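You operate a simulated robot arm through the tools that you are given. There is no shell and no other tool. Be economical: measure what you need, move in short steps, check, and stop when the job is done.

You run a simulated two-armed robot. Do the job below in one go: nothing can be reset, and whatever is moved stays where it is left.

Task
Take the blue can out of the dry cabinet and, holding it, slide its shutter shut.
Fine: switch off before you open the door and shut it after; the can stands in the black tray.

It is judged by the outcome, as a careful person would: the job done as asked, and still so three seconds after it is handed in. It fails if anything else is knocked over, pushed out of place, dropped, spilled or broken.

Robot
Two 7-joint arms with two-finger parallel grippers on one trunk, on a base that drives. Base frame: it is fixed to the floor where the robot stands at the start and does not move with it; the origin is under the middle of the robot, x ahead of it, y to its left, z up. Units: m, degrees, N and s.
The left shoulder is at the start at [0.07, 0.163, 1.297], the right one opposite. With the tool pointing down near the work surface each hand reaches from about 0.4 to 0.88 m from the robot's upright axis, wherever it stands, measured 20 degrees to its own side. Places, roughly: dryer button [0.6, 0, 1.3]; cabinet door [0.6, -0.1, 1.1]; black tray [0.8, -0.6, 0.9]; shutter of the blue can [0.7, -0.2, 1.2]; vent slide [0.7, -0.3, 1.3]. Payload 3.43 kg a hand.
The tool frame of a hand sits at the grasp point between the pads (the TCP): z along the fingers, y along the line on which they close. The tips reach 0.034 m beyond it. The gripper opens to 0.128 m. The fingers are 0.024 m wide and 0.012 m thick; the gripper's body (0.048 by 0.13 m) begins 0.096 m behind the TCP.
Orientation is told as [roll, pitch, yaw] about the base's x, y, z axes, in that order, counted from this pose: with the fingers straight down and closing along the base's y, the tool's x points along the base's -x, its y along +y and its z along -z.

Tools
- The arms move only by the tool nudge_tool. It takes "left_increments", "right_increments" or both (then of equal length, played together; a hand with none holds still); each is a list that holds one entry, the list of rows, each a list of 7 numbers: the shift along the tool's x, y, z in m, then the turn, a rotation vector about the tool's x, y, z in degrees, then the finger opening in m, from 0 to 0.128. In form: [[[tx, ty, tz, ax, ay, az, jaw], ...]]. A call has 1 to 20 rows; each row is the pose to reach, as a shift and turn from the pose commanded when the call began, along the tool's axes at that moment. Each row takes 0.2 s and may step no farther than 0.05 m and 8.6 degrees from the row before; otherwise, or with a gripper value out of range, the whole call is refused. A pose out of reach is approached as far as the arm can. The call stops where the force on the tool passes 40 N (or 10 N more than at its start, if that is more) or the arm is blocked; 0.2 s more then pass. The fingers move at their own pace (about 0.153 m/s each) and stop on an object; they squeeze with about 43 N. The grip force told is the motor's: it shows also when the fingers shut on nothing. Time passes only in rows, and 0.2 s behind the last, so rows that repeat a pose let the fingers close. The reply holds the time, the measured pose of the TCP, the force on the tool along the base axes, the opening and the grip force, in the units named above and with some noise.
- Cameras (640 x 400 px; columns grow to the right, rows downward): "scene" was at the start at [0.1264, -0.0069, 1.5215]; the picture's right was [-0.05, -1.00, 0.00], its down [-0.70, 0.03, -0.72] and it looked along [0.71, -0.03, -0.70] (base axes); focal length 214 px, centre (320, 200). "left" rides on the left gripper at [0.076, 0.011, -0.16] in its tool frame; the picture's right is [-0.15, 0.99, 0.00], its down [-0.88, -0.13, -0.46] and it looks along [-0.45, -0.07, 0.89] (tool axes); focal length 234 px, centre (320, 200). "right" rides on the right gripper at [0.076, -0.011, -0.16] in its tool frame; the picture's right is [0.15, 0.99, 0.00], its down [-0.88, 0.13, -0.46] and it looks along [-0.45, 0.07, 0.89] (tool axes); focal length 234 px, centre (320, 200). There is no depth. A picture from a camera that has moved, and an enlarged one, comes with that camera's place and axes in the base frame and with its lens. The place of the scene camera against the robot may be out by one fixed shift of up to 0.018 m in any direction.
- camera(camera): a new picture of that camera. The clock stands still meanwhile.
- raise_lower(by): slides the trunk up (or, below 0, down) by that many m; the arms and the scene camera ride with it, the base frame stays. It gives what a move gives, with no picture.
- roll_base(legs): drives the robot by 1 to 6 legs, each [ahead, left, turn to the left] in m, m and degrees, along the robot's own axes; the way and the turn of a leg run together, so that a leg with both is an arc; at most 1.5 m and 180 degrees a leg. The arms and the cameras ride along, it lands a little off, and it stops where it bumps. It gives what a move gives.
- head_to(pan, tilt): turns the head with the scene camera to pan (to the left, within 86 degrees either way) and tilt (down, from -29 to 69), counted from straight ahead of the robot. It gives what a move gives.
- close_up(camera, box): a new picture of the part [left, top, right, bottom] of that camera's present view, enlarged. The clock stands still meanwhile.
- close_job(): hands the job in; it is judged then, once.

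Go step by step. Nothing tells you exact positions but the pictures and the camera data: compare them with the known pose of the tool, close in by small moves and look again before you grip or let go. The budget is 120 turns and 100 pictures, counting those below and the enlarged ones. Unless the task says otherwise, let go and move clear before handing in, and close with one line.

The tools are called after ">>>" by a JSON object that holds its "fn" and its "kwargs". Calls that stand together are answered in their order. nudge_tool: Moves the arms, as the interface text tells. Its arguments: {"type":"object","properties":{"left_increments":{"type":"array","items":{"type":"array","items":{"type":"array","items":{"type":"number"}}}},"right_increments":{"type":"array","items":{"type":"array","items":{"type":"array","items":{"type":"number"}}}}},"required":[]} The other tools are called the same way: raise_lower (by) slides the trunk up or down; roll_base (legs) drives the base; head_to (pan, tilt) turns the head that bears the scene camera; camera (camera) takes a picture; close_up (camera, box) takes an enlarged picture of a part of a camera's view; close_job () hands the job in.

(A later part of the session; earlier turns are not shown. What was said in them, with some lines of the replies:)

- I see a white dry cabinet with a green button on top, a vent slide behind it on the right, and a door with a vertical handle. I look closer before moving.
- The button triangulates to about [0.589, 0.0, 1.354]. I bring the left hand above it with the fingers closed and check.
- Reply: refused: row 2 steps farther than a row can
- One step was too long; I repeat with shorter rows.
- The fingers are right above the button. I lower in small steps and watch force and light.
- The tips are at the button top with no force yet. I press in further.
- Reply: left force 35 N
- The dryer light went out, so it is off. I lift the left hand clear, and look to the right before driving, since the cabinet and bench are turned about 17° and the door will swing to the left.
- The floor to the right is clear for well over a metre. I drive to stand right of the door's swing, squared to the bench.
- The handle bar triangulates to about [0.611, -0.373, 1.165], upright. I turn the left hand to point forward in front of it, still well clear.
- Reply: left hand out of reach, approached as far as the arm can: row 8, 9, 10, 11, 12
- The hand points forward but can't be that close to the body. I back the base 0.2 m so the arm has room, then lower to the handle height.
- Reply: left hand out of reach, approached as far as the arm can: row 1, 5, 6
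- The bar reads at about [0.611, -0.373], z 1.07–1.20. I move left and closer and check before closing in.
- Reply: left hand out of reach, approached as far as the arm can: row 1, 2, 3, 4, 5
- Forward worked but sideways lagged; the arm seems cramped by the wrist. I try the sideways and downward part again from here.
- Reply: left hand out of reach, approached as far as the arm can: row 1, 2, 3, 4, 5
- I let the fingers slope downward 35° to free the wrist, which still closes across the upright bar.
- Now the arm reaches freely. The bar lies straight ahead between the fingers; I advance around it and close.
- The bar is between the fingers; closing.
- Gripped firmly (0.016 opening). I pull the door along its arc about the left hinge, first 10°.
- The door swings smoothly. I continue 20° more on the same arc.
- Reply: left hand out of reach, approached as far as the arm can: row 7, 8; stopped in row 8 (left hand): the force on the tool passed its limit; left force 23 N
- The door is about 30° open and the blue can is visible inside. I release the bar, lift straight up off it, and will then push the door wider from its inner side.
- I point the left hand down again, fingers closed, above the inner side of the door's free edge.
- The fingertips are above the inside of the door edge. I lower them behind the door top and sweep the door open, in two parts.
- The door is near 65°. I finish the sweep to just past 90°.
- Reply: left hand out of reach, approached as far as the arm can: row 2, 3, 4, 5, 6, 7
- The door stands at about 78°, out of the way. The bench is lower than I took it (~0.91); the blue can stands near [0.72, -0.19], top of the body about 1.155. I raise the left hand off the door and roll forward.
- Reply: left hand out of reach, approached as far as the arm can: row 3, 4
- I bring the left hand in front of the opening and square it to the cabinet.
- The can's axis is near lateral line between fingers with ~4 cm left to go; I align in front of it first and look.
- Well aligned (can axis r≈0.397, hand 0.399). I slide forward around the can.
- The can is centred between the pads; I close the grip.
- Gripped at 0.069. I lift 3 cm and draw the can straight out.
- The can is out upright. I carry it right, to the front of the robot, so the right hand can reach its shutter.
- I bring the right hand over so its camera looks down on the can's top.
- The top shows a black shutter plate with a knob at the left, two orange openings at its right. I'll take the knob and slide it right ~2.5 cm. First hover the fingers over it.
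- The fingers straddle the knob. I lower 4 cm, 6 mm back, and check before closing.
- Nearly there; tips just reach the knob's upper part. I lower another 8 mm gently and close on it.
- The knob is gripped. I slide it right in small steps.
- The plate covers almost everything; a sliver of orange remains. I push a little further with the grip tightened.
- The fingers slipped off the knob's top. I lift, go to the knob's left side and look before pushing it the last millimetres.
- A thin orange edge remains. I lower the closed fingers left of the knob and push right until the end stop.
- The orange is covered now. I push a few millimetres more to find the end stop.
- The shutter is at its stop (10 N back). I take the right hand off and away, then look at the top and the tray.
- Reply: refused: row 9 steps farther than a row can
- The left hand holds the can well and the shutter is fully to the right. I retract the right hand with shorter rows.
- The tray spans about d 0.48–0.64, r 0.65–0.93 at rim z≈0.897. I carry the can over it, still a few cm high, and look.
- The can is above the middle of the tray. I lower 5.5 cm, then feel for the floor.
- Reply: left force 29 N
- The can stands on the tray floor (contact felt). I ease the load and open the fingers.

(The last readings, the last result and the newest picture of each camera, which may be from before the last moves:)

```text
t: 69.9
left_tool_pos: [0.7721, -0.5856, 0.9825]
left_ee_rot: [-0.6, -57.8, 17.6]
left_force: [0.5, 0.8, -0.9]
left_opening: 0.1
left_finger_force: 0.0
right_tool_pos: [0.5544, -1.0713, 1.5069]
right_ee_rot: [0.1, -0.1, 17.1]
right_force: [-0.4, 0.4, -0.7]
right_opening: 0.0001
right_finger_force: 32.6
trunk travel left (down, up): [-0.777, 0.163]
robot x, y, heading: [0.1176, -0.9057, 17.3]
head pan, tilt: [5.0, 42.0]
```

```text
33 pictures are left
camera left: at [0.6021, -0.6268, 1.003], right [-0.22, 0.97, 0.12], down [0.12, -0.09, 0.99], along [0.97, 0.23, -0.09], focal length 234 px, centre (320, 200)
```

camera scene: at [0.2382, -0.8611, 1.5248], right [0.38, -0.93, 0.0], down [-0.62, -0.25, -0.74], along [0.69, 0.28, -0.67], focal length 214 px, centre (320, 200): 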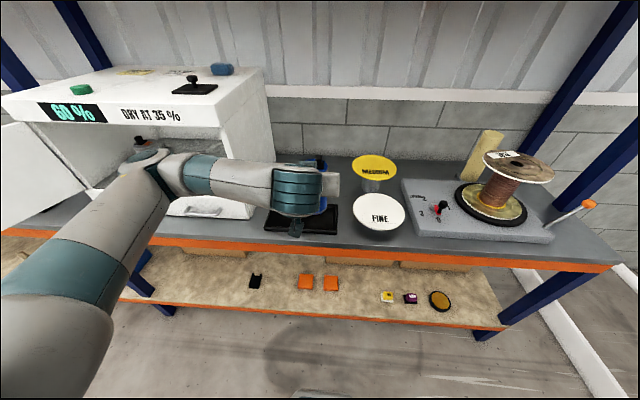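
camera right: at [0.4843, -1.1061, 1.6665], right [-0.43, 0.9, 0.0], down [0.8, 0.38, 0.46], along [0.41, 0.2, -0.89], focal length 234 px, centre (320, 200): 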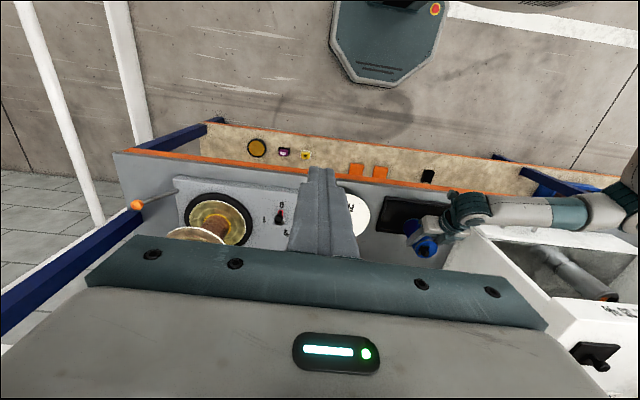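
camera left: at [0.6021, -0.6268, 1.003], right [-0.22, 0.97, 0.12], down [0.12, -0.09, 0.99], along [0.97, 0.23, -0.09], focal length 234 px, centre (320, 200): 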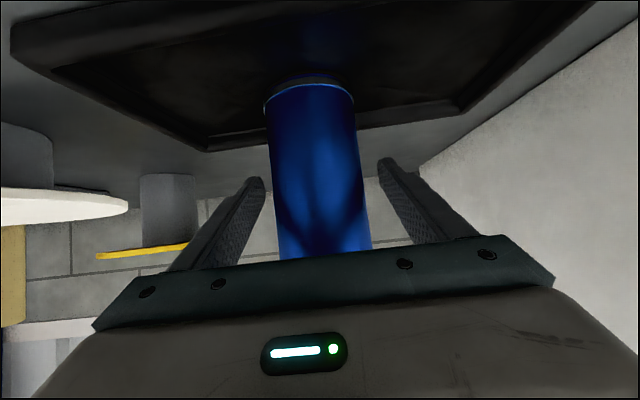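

Released and standing. I draw the hand back along its own axis.

>>> {"fn": "nudge_tool", "kwargs": {"left_increments": [[[0.01, 0, -0.035, 0, 0, 0, 0.1], [0.02, 0, -0.07, 0, 0, 0, 0.1], [0.03, 0, -0.105, 0, 0, 0, 0.1], [0.025, 0, -0.145, 0, 0, 0, 0.1], [0.0, 0, -0.185, 0, 0, 0, 0.1], [-0.03, 0, -0.215, 0, 0, 0, 0.1]]]}}

>>> {"fn": "head_to", "kwargs": {"pan": 20, "tilt": 40}}

>>> {"fn": "camera", "kwargs": {"camera": "scene"}}

```text
t: 71.3
left_tool_pos: [0.6134, -0.6372, 1.1247]
left_ee_rot: [-0.5, -57.8, 17.4]
left_force: [-0.4, -1.0, 0.8]
left_opening: 0.1002
left_finger_force: 0.1
right_tool_pos: [0.5529, -1.0732, 1.5063]
right_ee_rot: [0.0, -0.2, 17.1]
right_force: [0.3, -0.6, -0.1]
right_opening: 0.0
right_finger_force: 32.6
trunk travel left (down, up): [-0.777, 0.163]
robot x, y, heading: [0.1197, -0.9048, 16.9]
head pan, tilt: [5.0, 42.0]
```

```text
t: 72.1
left_tool_pos: [0.6143, -0.6345, 1.1239]
left_ee_rot: [-0.6, -57.8, 17.6]
left_force: [-0.8, -0.9, -0.5]
left_opening: 0.1
left_finger_force: 0.0
right_tool_pos: [0.5535, -1.0725, 1.5068]
right_ee_rot: [-0.1, -0.1, 17.1]
right_force: [-0.8, 0.4, -0.2]
right_opening: 0.0
right_finger_force: 33.4
trunk travel left (down, up): [-0.777, 0.163]
robot x, y, heading: [0.1165, -0.9076, 17.3]
head pan, tilt: [20.0, 40.0]
```

```text
32 pictures are left
camera scene: at [0.2293, -0.8444, 1.5278], right [0.6, -0.8, 0.0], down [-0.51, -0.39, -0.77], along [0.61, 0.46, -0.64], focal length 214 px, centre (320, 200)
```

scene: 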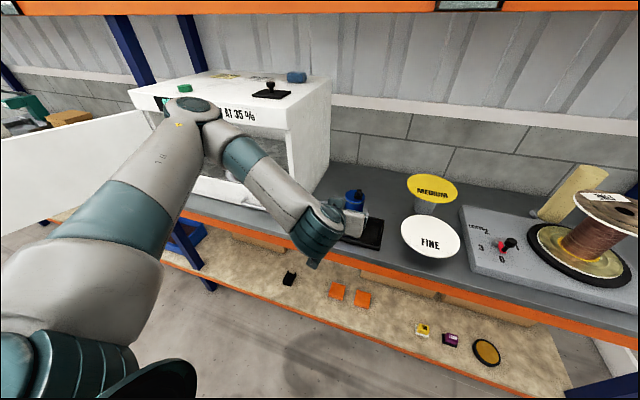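

The can stands upright in the tray. Now I raise the left hand, point it down and drive back and left to shut the door from outside.

>>> {"fn": "nudge_tool", "kwargs": {"left_increments": [[[-0.035, 0, -0.022, 0, 8, 0, 0.08], [-0.07, 0, -0.044, 0, 16, 0, 0.05], [-0.105, 0, -0.066, 0, 24, 0, 0.0], [-0.14, 0, -0.088, 0, 32, 0, 0.0], [-0.175, 0, -0.11, 0, 40, 0, 0.0], [-0.21, 0, -0.132, 0, 48, 0, 0.0], [-0.24, 0, -0.15, 0, 56, 0, 0.0], [-0.25, 0, -0.158, 0, 58, 0, 0.0], [-0.25, 0, -0.158, 0, 58, 0, 0.0]]]}}

>>> {"fn": "roll_base", "kwargs": {"legs": [[-0.2, 0, 0], [0, 0.45, 0]]}}

>>> {"fn": "head_to", "kwargs": {"pan": 10, "tilt": 38}}

>>> {"fn": "camera", "kwargs": {"camera": "scene"}}

>>> {"fn": "camera", "kwargs": {"camera": "left"}}

```text
t: 74.1
left_tool_pos: [0.6121, -0.6334, 1.4178]
left_ee_rot: [-0.4, 0.2, 17.1]
left_force: [-0.1, -0.7, -0.1]
left_opening: 0.0
left_finger_force: 32.9
right_tool_pos: [0.5552, -1.0717, 1.5073]
right_ee_rot: [0.0, 0.1, 17.1]
right_force: [0.1, 0.7, 0.2]
right_opening: 0.0
right_finger_force: 32.5
trunk travel left (down, up): [-0.777, 0.163]
robot x, y, heading: [0.1144, -0.9086, 17.0]
head pan, tilt: [20.0, 40.0]
```

```text
t: 78.0
left_tool_pos: [0.2895, -0.2552, 1.4161]
left_ee_rot: [-0.3, 0.0, 17.4]
left_force: [0.0, -0.9, -0.5]
left_opening: 0.0001
left_finger_force: 32.9
right_tool_pos: [0.2332, -0.6931, 1.5049]
right_ee_rot: [0.1, -0.1, 17.4]
right_force: [0.7, 0.2, 0.5]
right_opening: 0.0002
right_finger_force: 33.4
trunk travel left (down, up): [-0.777, 0.163]
robot x, y, heading: [-0.2025, -0.5321, 17.5]
head pan, tilt: [20.0, 40.0]
```

```text
t: 78.7
left_tool_pos: [0.2878, -0.2526, 1.419]
left_ee_rot: [-0.4, -0.1, 17.3]
left_force: [0.5, -0.1, -0.3]
left_opening: 0.0002
left_finger_force: 33.3
right_tool_pos: [0.2327, -0.6917, 1.5069]
right_ee_rot: [0.0, -0.1, 17.4]
right_force: [0.2, -0.1, 1.0]
right_opening: 0.0
right_finger_force: 32.9
trunk travel left (down, up): [-0.777, 0.163]
robot x, y, heading: [-0.2028, -0.5275, 17.3]
head pan, tilt: [10.0, 38.0]
```

```text
31 pictures are left
camera scene: at [-0.0845, -0.477, 1.5308], right [0.46, -0.89, 0.0], down [-0.55, -0.28, -0.79], along [0.7, 0.36, -0.62], focal length 214 px, centre (320, 200)
```

scene: 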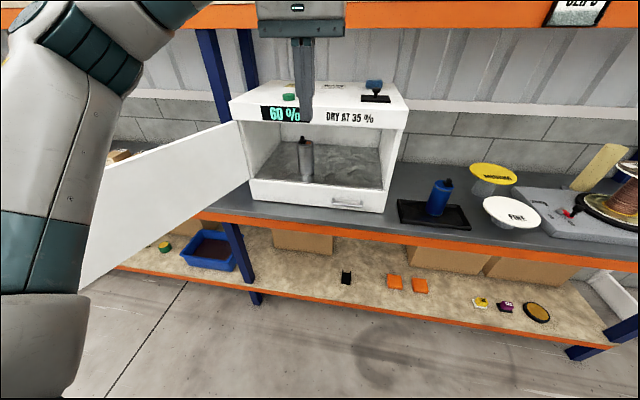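

```text
30 pictures are left
camera left: at [0.2138, -0.2647, 1.5775], right [-0.16, 0.99, -0.01], down [0.88, 0.14, 0.45], along [0.45, 0.06, -0.89], focal length 234 px, centre (320, 200)
```

left: 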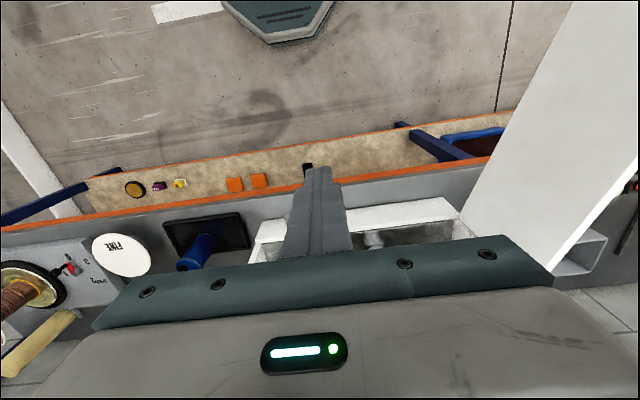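

The door has swung on to about 95°. I move back and further left so the left hand can reach over to its outer side.

>>> {"fn": "roll_base", "kwargs": {"legs": [[-0.12, 0, 0], [0, 0.22, 0]]}}

>>> {"fn": "camera", "kwargs": {"camera": "left"}}

>>> {"fn": "camera", "kwargs": {"camera": "scene"}}

```text
t: 81.2
left_tool_pos: [0.1061, -0.0775, 1.4166]
left_ee_rot: [-0.3, 0.1, 17.6]
left_force: [1.2, 0.0, -0.2]
left_opening: 0.0003
left_finger_force: 32.8
right_tool_pos: [0.0516, -0.5161, 1.5062]
right_ee_rot: [0.1, -0.1, 17.7]
right_force: [0.1, -0.3, -0.7]
right_opening: 0.0
right_finger_force: 32.9
trunk travel left (down, up): [-0.777, 0.163]
robot x, y, heading: [-0.3855, -0.3489, 17.8]
head pan, tilt: [10.0, 38.0]
```

```text
29 pictures are left
camera left: at [0.031, -0.0896, 1.5778], right [-0.16, 0.99, 0.0], down [0.88, 0.14, 0.45], along [0.45, 0.07, -0.89], focal length 234 px, centre (320, 200)
```

left: 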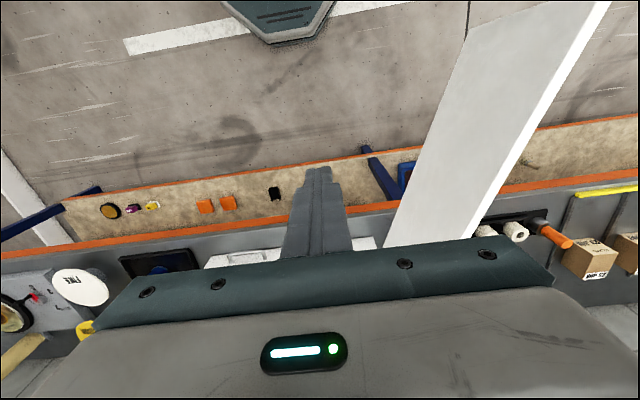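

```text
28 pictures are left
camera scene: at [-0.2661, -0.3032, 1.5308], right [0.47, -0.89, 0.0], down [-0.55, -0.28, -0.79], along [0.7, 0.37, -0.62], focal length 214 px, centre (320, 200)
```

scene: 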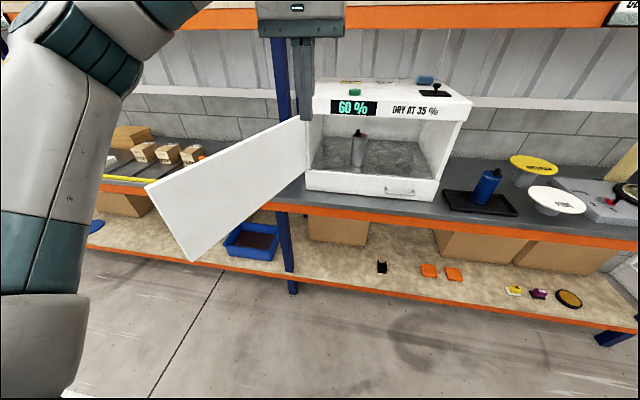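

The door is at about 108°. I carry the left hand over the door top to its outer side, staying high, and look.

>>> {"fn": "nudge_tool", "kwargs": {"left_increments": [[[-0.01, 0.042, 0, 0, 0, 0, 0], [-0.02, 0.084, 0, 0, 0, 0, 0], [-0.03, 0.126, 0, 0, 0, 0, 0], [-0.04, 0.168, 0, 0, 0, 0, 0], [-0.05, 0.21, 0, 0, 0, 0, 0], [-0.06, 0.252, 0, 0, 0, 0, 0], [-0.07, 0.294, 0, 0, 0, 0, 0], [-0.082, 0.336, 0, 0, 0, 0, 0], [-0.082, 0.336, 0, 0, 0, 0, 0]]]}}

>>> {"fn": "camera", "kwargs": {"camera": "left"}}

```text
t: 83.2
left_tool_pos: [0.0818, 0.2709, 1.4125]
left_ee_rot: [-0.3, 0.0, 17.5]
left_force: [-0.6, 0.1, -1.0]
left_opening: 0.0001
left_finger_force: 33.0
right_tool_pos: [0.0507, -0.5128, 1.5069]
right_ee_rot: [0.1, -0.2, 17.7]
right_force: [0.0, -0.5, -0.3]
right_opening: 0.0002
right_finger_force: 33.1
trunk travel left (down, up): [-0.777, 0.163]
robot x, y, heading: [-0.3874, -0.3512, 17.7]
head pan, tilt: [10.0, 38.0]
```

```text
27 pictures are left
camera left: at [0.007, 0.2581, 1.5713], right [-0.16, 0.99, -0.01], down [0.88, 0.14, 0.45], along [0.45, 0.07, -0.89], focal length 234 px, centre (320, 200)
```

left: 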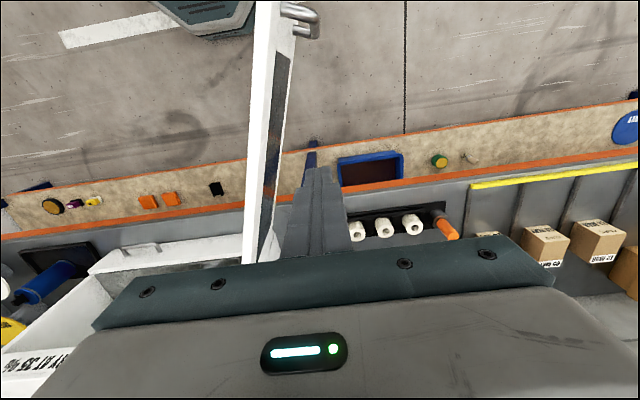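

The fingers are beside the door's outer face. I lower them and sweep the door towards closed, first to about 65°.

>>> {"fn": "nudge_tool", "kwargs": {"left_increments": [[[0, 0, 0.045, 0, 0, 0, 0], [0, 0, 0.09, 0, 0, 0, 0], [0, 0, 0.135, 0, 0, 0, 0], [0, 0, 0.17, 0, 0, 0, 0], [0.011, -0.029, 0.17, 0, 0, 0, 0], [0.019, -0.057, 0.17, 0, 0, 0, 0], [0.03, -0.09, 0.17, 0, 0, 0, 0], [0.039, -0.124, 0.17, 0, 0, 0, 0], [0.044, -0.159, 0.17, 0, 0, 0, 0], [0.046, -0.194, 0.17, 0, 0, 0, 0], [0.046, -0.229, 0.17, 0, 0, 0, 0], [0.042, -0.264, 0.17, 0, 0, 0, 0], [0.035, -0.2985, 0.17, 0, 0, 0, 0], [0.0255, -0.332, 0.17, 0, 0, 0, 0]]]}}

>>> {"fn": "camera", "kwargs": {"camera": "scene"}}

```text
t: 86.2
left_tool_pos: [0.1588, -0.0553, 1.2465]
left_ee_rot: [-0.3, 0.1, 17.7]
left_force: [0.1, -0.1, 0.0]
left_opening: 0.0001
left_finger_force: 33.2
right_tool_pos: [0.0519, -0.5152, 1.507]
right_ee_rot: [0.1, -0.1, 17.7]
right_force: [0.5, 0.9, 0.0]
right_opening: 0.0002
right_finger_force: 32.8
trunk travel left (down, up): [-0.777, 0.163]
robot x, y, heading: [-0.3856, -0.3576, 17.9]
head pan, tilt: [10.0, 38.0]
```

```text
26 pictures are left
camera scene: at [-0.266, -0.3016, 1.5308], right [0.47, -0.88, 0.0], down [-0.55, -0.29, -0.79], along [0.7, 0.37, -0.62], focal length 214 px, centre (320, 200)
```

scene: 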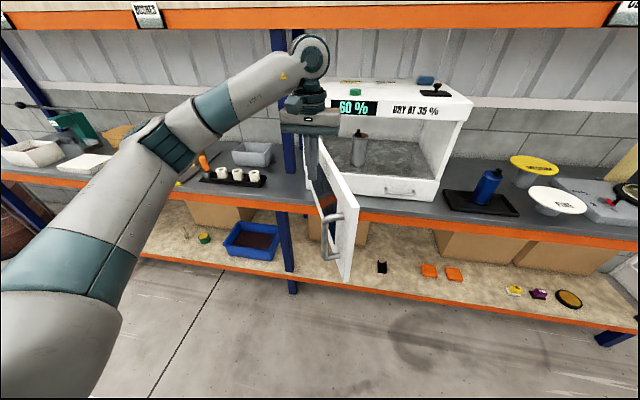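

Good. I continue to about 30°.

>>> {"fn": "nudge_tool", "kwargs": {"left_increments": [[[-0.011, -0.031, 0, 0, 0, 0, 0], [-0.026, -0.0625, 0, 0, 0, 0, 0], [-0.045, -0.0925, 0, 0, 0, 0, 0], [-0.065, -0.121, 0, 0, 0, 0, 0], [-0.088, -0.1475, 0, 0, 0, 0, 0], [-0.114, -0.172, 0, 0, 0, 0, 0], [-0.141, -0.194, 0, 0, 0, 0, 0]]]}}

>>> {"fn": "camera", "kwargs": {"camera": "scene"}}

```text
t: 87.8
left_tool_pos: [0.347, -0.1994, 1.2494]
left_ee_rot: [0.0, -0.2, 17.6]
left_force: [1.4, 0.8, 0.3]
left_opening: 0.0
left_finger_force: 32.7
right_tool_pos: [0.0518, -0.5202, 1.5066]
right_ee_rot: [0.4, -0.3, 17.7]
right_force: [0.2, -1.4, 0.0]
right_opening: 0.0002
right_finger_force: 32.7
trunk travel left (down, up): [-0.777, 0.163]
robot x, y, heading: [-0.3852, -0.3536, 17.9]
head pan, tilt: [10.0, 38.0]
```

```text
25 pictures are left
camera scene: at [-0.2669, -0.3074, 1.531], right [0.47, -0.88, 0.0], down [-0.54, -0.28, -0.79], along [0.7, 0.37, -0.61], focal length 214 px, centre (320, 200)
```

scene: 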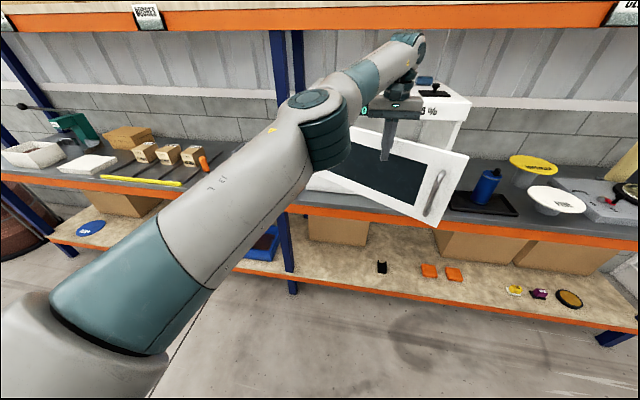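

I roll forward 0.15 m, with the hand pushing the door nearly shut.

>>> {"fn": "roll_base", "kwargs": {"legs": [[0.15, 0, 0]]}}

>>> {"fn": "camera", "kwargs": {"camera": "left"}}

```text
t: 89.2
left_tool_pos: [0.4871, -0.1549, 1.2501]
left_ee_rot: [-0.2, 0.1, 17.4]
left_force: [-0.7, 0.0, -0.2]
left_opening: 0.0
left_finger_force: 32.7
right_tool_pos: [0.1904, -0.4711, 1.5071]
right_ee_rot: [0.2, -0.1, 17.5]
right_force: [-0.2, 0.3, 0.0]
right_opening: 0.0002
right_finger_force: 32.4
trunk travel left (down, up): [-0.777, 0.163]
robot x, y, heading: [-0.2437, -0.3093, 17.7]
head pan, tilt: [10.0, 38.0]
```

```text
24 pictures are left
camera left: at [0.4117, -0.1658, 1.4095], right [-0.16, 0.99, -0.01], down [0.88, 0.14, 0.46], along [0.45, 0.07, -0.89], focal length 234 px, centre (320, 200)
```

left: 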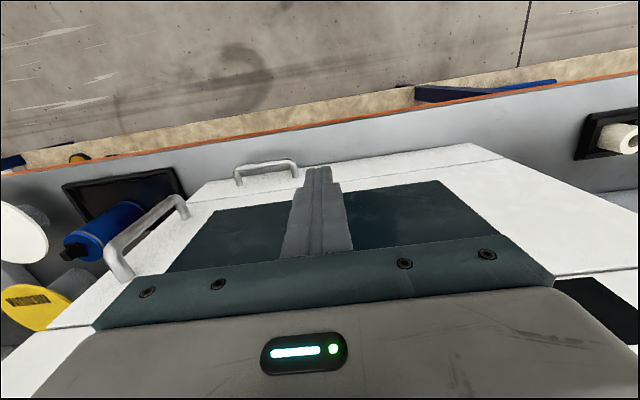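

>>> {"fn": "nudge_tool", "kwargs": {"left_increments": [[[-0.015, 0, 0, 0, 0, 0, 0], [-0.03, 0, 0, 0, 0, 0, 0], [-0.045, 0, 0, 0, 0, 0, 0], [-0.055, 0, 0, 0, 0, 0, 0], [-0.062, 0, 0, 0, 0, 0, 0]]]}}

>>> {"fn": "camera", "kwargs": {"camera": "scene"}}

>>> {"fn": "camera", "kwargs": {"camera": "left"}}

```text
t: 90.4
left_tool_pos: [0.4953, -0.1419, 1.2316]
left_ee_rot: [-0.3, 0.1, 17.4]
left_force: [-0.2, 0.3, 0.5]
left_opening: 0.0
left_finger_force: 32.8
left hand out of reach, approached as far as the arm can: row 1, 2, 3, 4, 5
right_tool_pos: [0.1915, -0.4695, 1.5071]
right_ee_rot: [0.1, -0.1, 17.6]
right_force: [0.2, 0.1, -0.6]
right_opening: 0.0002
right_finger_force: 33.0
trunk travel left (down, up): [-0.777, 0.163]
robot x, y, heading: [-0.2459, -0.3085, 17.6]
head pan, tilt: [10.0, 38.0]
```

```text
23 pictures are left
camera scene: at [-0.1257, -0.256, 1.5309], right [0.46, -0.89, 0.0], down [-0.55, -0.28, -0.79], along [0.7, 0.36, -0.62], focal length 214 px, centre (320, 200)
```

scene: 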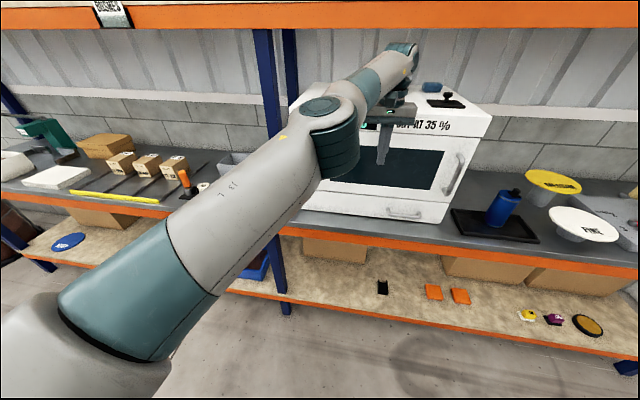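

```text
22 pictures are left
camera left: at [0.4199, -0.1541, 1.3907], right [-0.16, 0.99, -0.01], down [0.88, 0.14, 0.46], along [0.45, 0.07, -0.89], focal length 234 px, centre (320, 200)
```

left: 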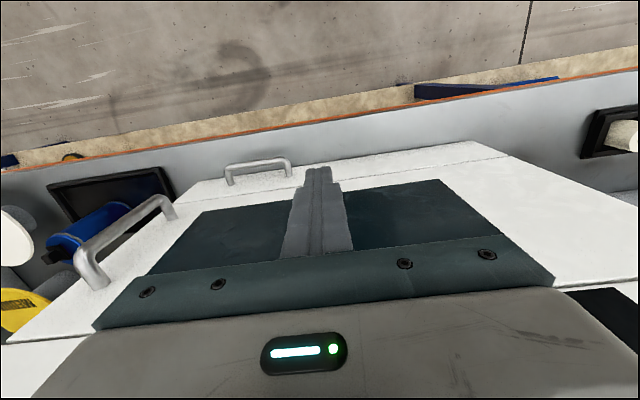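

The arm is at its reach; the door still stands a few degrees open. I roll forward 5 cm and push gently again.

>>> {"fn": "roll_base", "kwargs": {"legs": [[0.05, 0, 0]]}}

>>> {"fn": "close_up", "kwargs": {"camera": "scene", "box": [270, 70, 510, 230]}}

```text
t: 91.5
left_tool_pos: [0.5427, -0.1265, 1.2338]
left_ee_rot: [-0.1, 0.5, 17.8]
left_force: [-0.6, -0.2, -0.5]
left_opening: 0.0
left_finger_force: 32.9
right_tool_pos: [0.2454, -0.4528, 1.5046]
right_ee_rot: [-0.1, 0.2, 17.5]
right_force: [-0.4, 0.5, 0.0]
right_opening: 0.0001
right_finger_force: 33.5
trunk travel left (down, up): [-0.777, 0.163]
robot x, y, heading: [-0.1941, -0.2917, 17.7]
head pan, tilt: [10.0, 38.0]
stopped in leg 1: the force on the tool passed its limit (the readings are from after the stop); the commanded pose is now the measured one
```

```text
2.50 times, centred on (390, 150) of scene
camera zoom: at [-0.0734, -0.2392, 1.5305], right [0.46, -0.89, 0.0], down [-0.55, -0.29, -0.79], along [0.7, 0.37, -0.62], focal length 536 px, centre (145, 325)
```

zoom: 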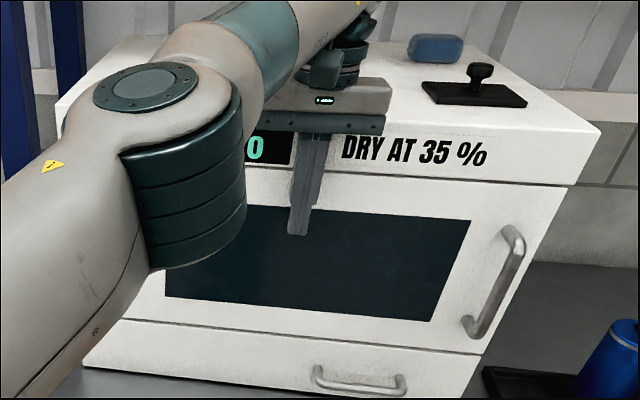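

The push stopped against the shut door. I draw the hand back and up and inspect.

>>> {"fn": "nudge_tool", "kwargs": {"left_increments": [[[0.03, 0, 0, 0, 0, 0, 0], [0.06, 0, -0.02, 0, 0, 0, 0], [0.09, 0.0, -0.06, 0, 0, 0, 0], [0.11, 0.0, -0.1, 0, 0, 0, 0], [0.12, 0.03, -0.14, 0, 0, 0, 0], [0.13, 0.06, -0.17, 0, 0, 0, 0]]]}}

>>> {"fn": "roll_base", "kwargs": {"legs": [[-0.12, 0, 0], [0, -0.35, 0]]}}

>>> {"fn": "camera", "kwargs": {"camera": "scene"}}

```text
refused: row 5 steps farther than a row can; nothing moved
```

```text
t: 94.6
left_tool_pos: [0.5322, -0.5027, 1.2352]
left_ee_rot: [-0.3, 0.5, 17.4]
left_force: [-0.3, 0.7, -0.1]
left_opening: 0.0
left_finger_force: 33.6
right_tool_pos: [0.228, -0.8258, 1.5064]
right_ee_rot: [0.0, 0.0, 16.9]
right_force: [0.2, 0.5, -0.6]
right_opening: 0.0001
right_finger_force: 33.2
trunk travel left (down, up): [-0.777, 0.163]
robot x, y, heading: [-0.2038, -0.6608, 17.0]
head pan, tilt: [10.0, 38.0]
```

```text
20 pictures are left
camera scene: at [-0.0869, -0.6088, 1.5308], right [0.45, -0.89, 0.0], down [-0.55, -0.28, -0.79], along [0.7, 0.36, -0.62], focal length 214 px, centre (320, 200)
```

scene: 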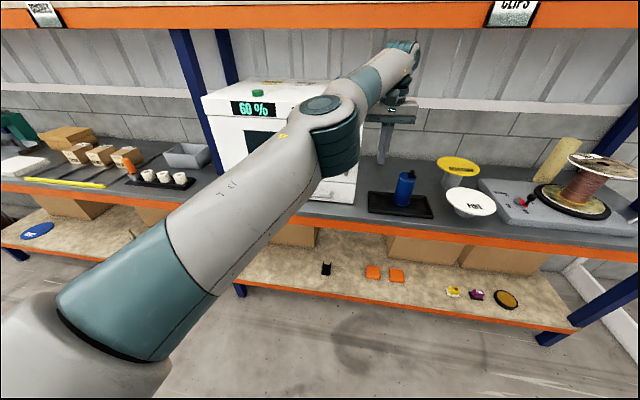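

The arm move was refused but the roll back cleared everything. I lift the hand to the left out of view and inspect the door and the can.

>>> {"fn": "nudge_tool", "kwargs": {"left_increments": [[[0.02, 0, -0.04, 0, 0, 0, 0], [0.05, 0.01, -0.075, 0, 0, 0, 0], [0.08, 0.02, -0.11, 0, 0, 0, 0], [0.11, 0.035, -0.14, 0, 0, 0, 0], [0.14, 0.05, -0.17, 0, 0, 0, 0], [0.17, 0.07, -0.2, 0, 0, 0, 0], [0.2, 0.09, -0.22, 0, 0, 0, 0], [0.23, 0.11, -0.24, 0, 0, 0, 0]]]}}

>>> {"fn": "camera", "kwargs": {"camera": "scene"}}

>>> {"fn": "close_up", "kwargs": {"camera": "scene", "box": [350, 150, 450, 225]}}

```text
t: 96.4
left_tool_pos: [0.2754, -0.4657, 1.48]
left_ee_rot: [-0.2, 0.3, 17.4]
left_force: [0.4, 0.3, 0.1]
left_opening: 0.0001
left_finger_force: 33.6
right_tool_pos: [0.2264, -0.8262, 1.5078]
right_ee_rot: [0.1, -0.1, 16.9]
right_force: [-0.2, 0.3, 0.1]
right_opening: 0.0002
right_finger_force: 32.9
trunk travel left (down, up): [-0.777, 0.163]
robot x, y, heading: [-0.2058, -0.6594, 17.0]
head pan, tilt: [10.0, 38.0]
```

```text
19 pictures are left
camera scene: at [-0.0892, -0.6096, 1.531], right [0.45, -0.89, 0.0], down [-0.55, -0.28, -0.79], along [0.7, 0.36, -0.61], focal length 214 px, centre (320, 200)
```

scene: 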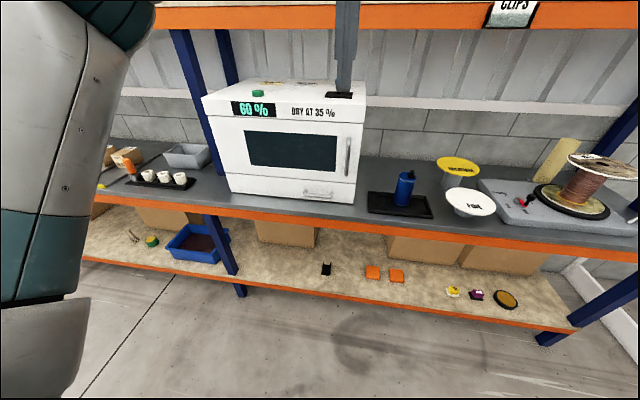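

```text
5.33 times, centred on (400, 188) of scene
camera zoom: at [-0.0892, -0.6096, 1.531], right [0.45, -0.89, 0.0], down [-0.55, -0.28, -0.79], along [0.7, 0.36, -0.61], focal length 1144 px, centre (-107, 267)
```

zoom: 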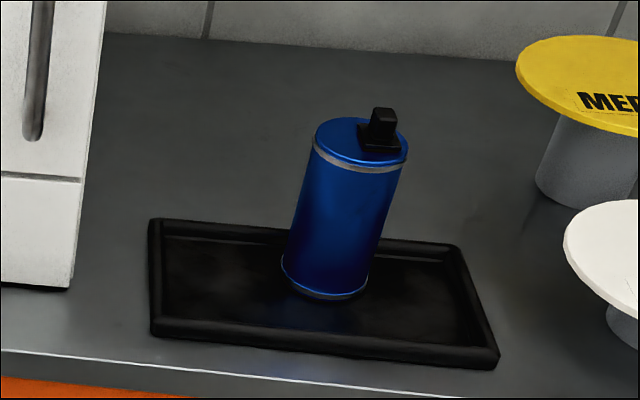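

The can stands in the tray, shutter across. One close look at the door seams.

>>> {"fn": "close_up", "kwargs": {"camera": "scene", "box": [190, 70, 380, 215]}}

```text
2.76 times, centred on (285, 142) of scene
camera zoom: at [-0.0892, -0.6096, 1.531], right [0.45, -0.89, 0.0], down [-0.55, -0.28, -0.79], along [0.7, 0.36, -0.61], focal length 592 px, centre (417, 359)
```

zoom: 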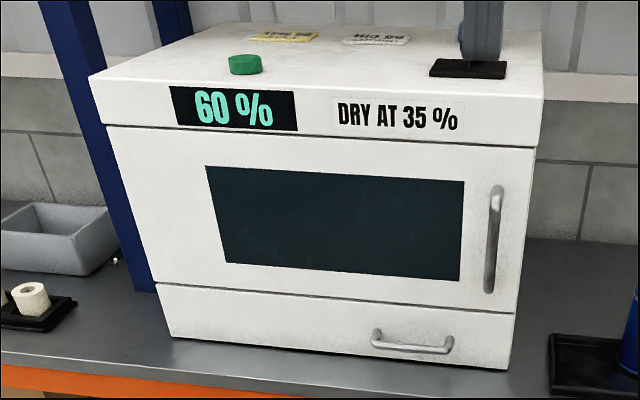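

The door is flush, the dryer light is off, the can is upright in the tray with its shutter shut, and both hands are clear.

>>> {"fn": "close_job", "kwargs": {}}

```text
The job is handed in.
```

The job is done and handed in: I switched the dryer off, took the blue can out, slid its shutter shut while holding it, stood it in the black tray and shut the cabinet door. The humidity display climbed from 25 % to 60 % while this went on, above the "DRY AT 35 %" label, and I left the dryer off.
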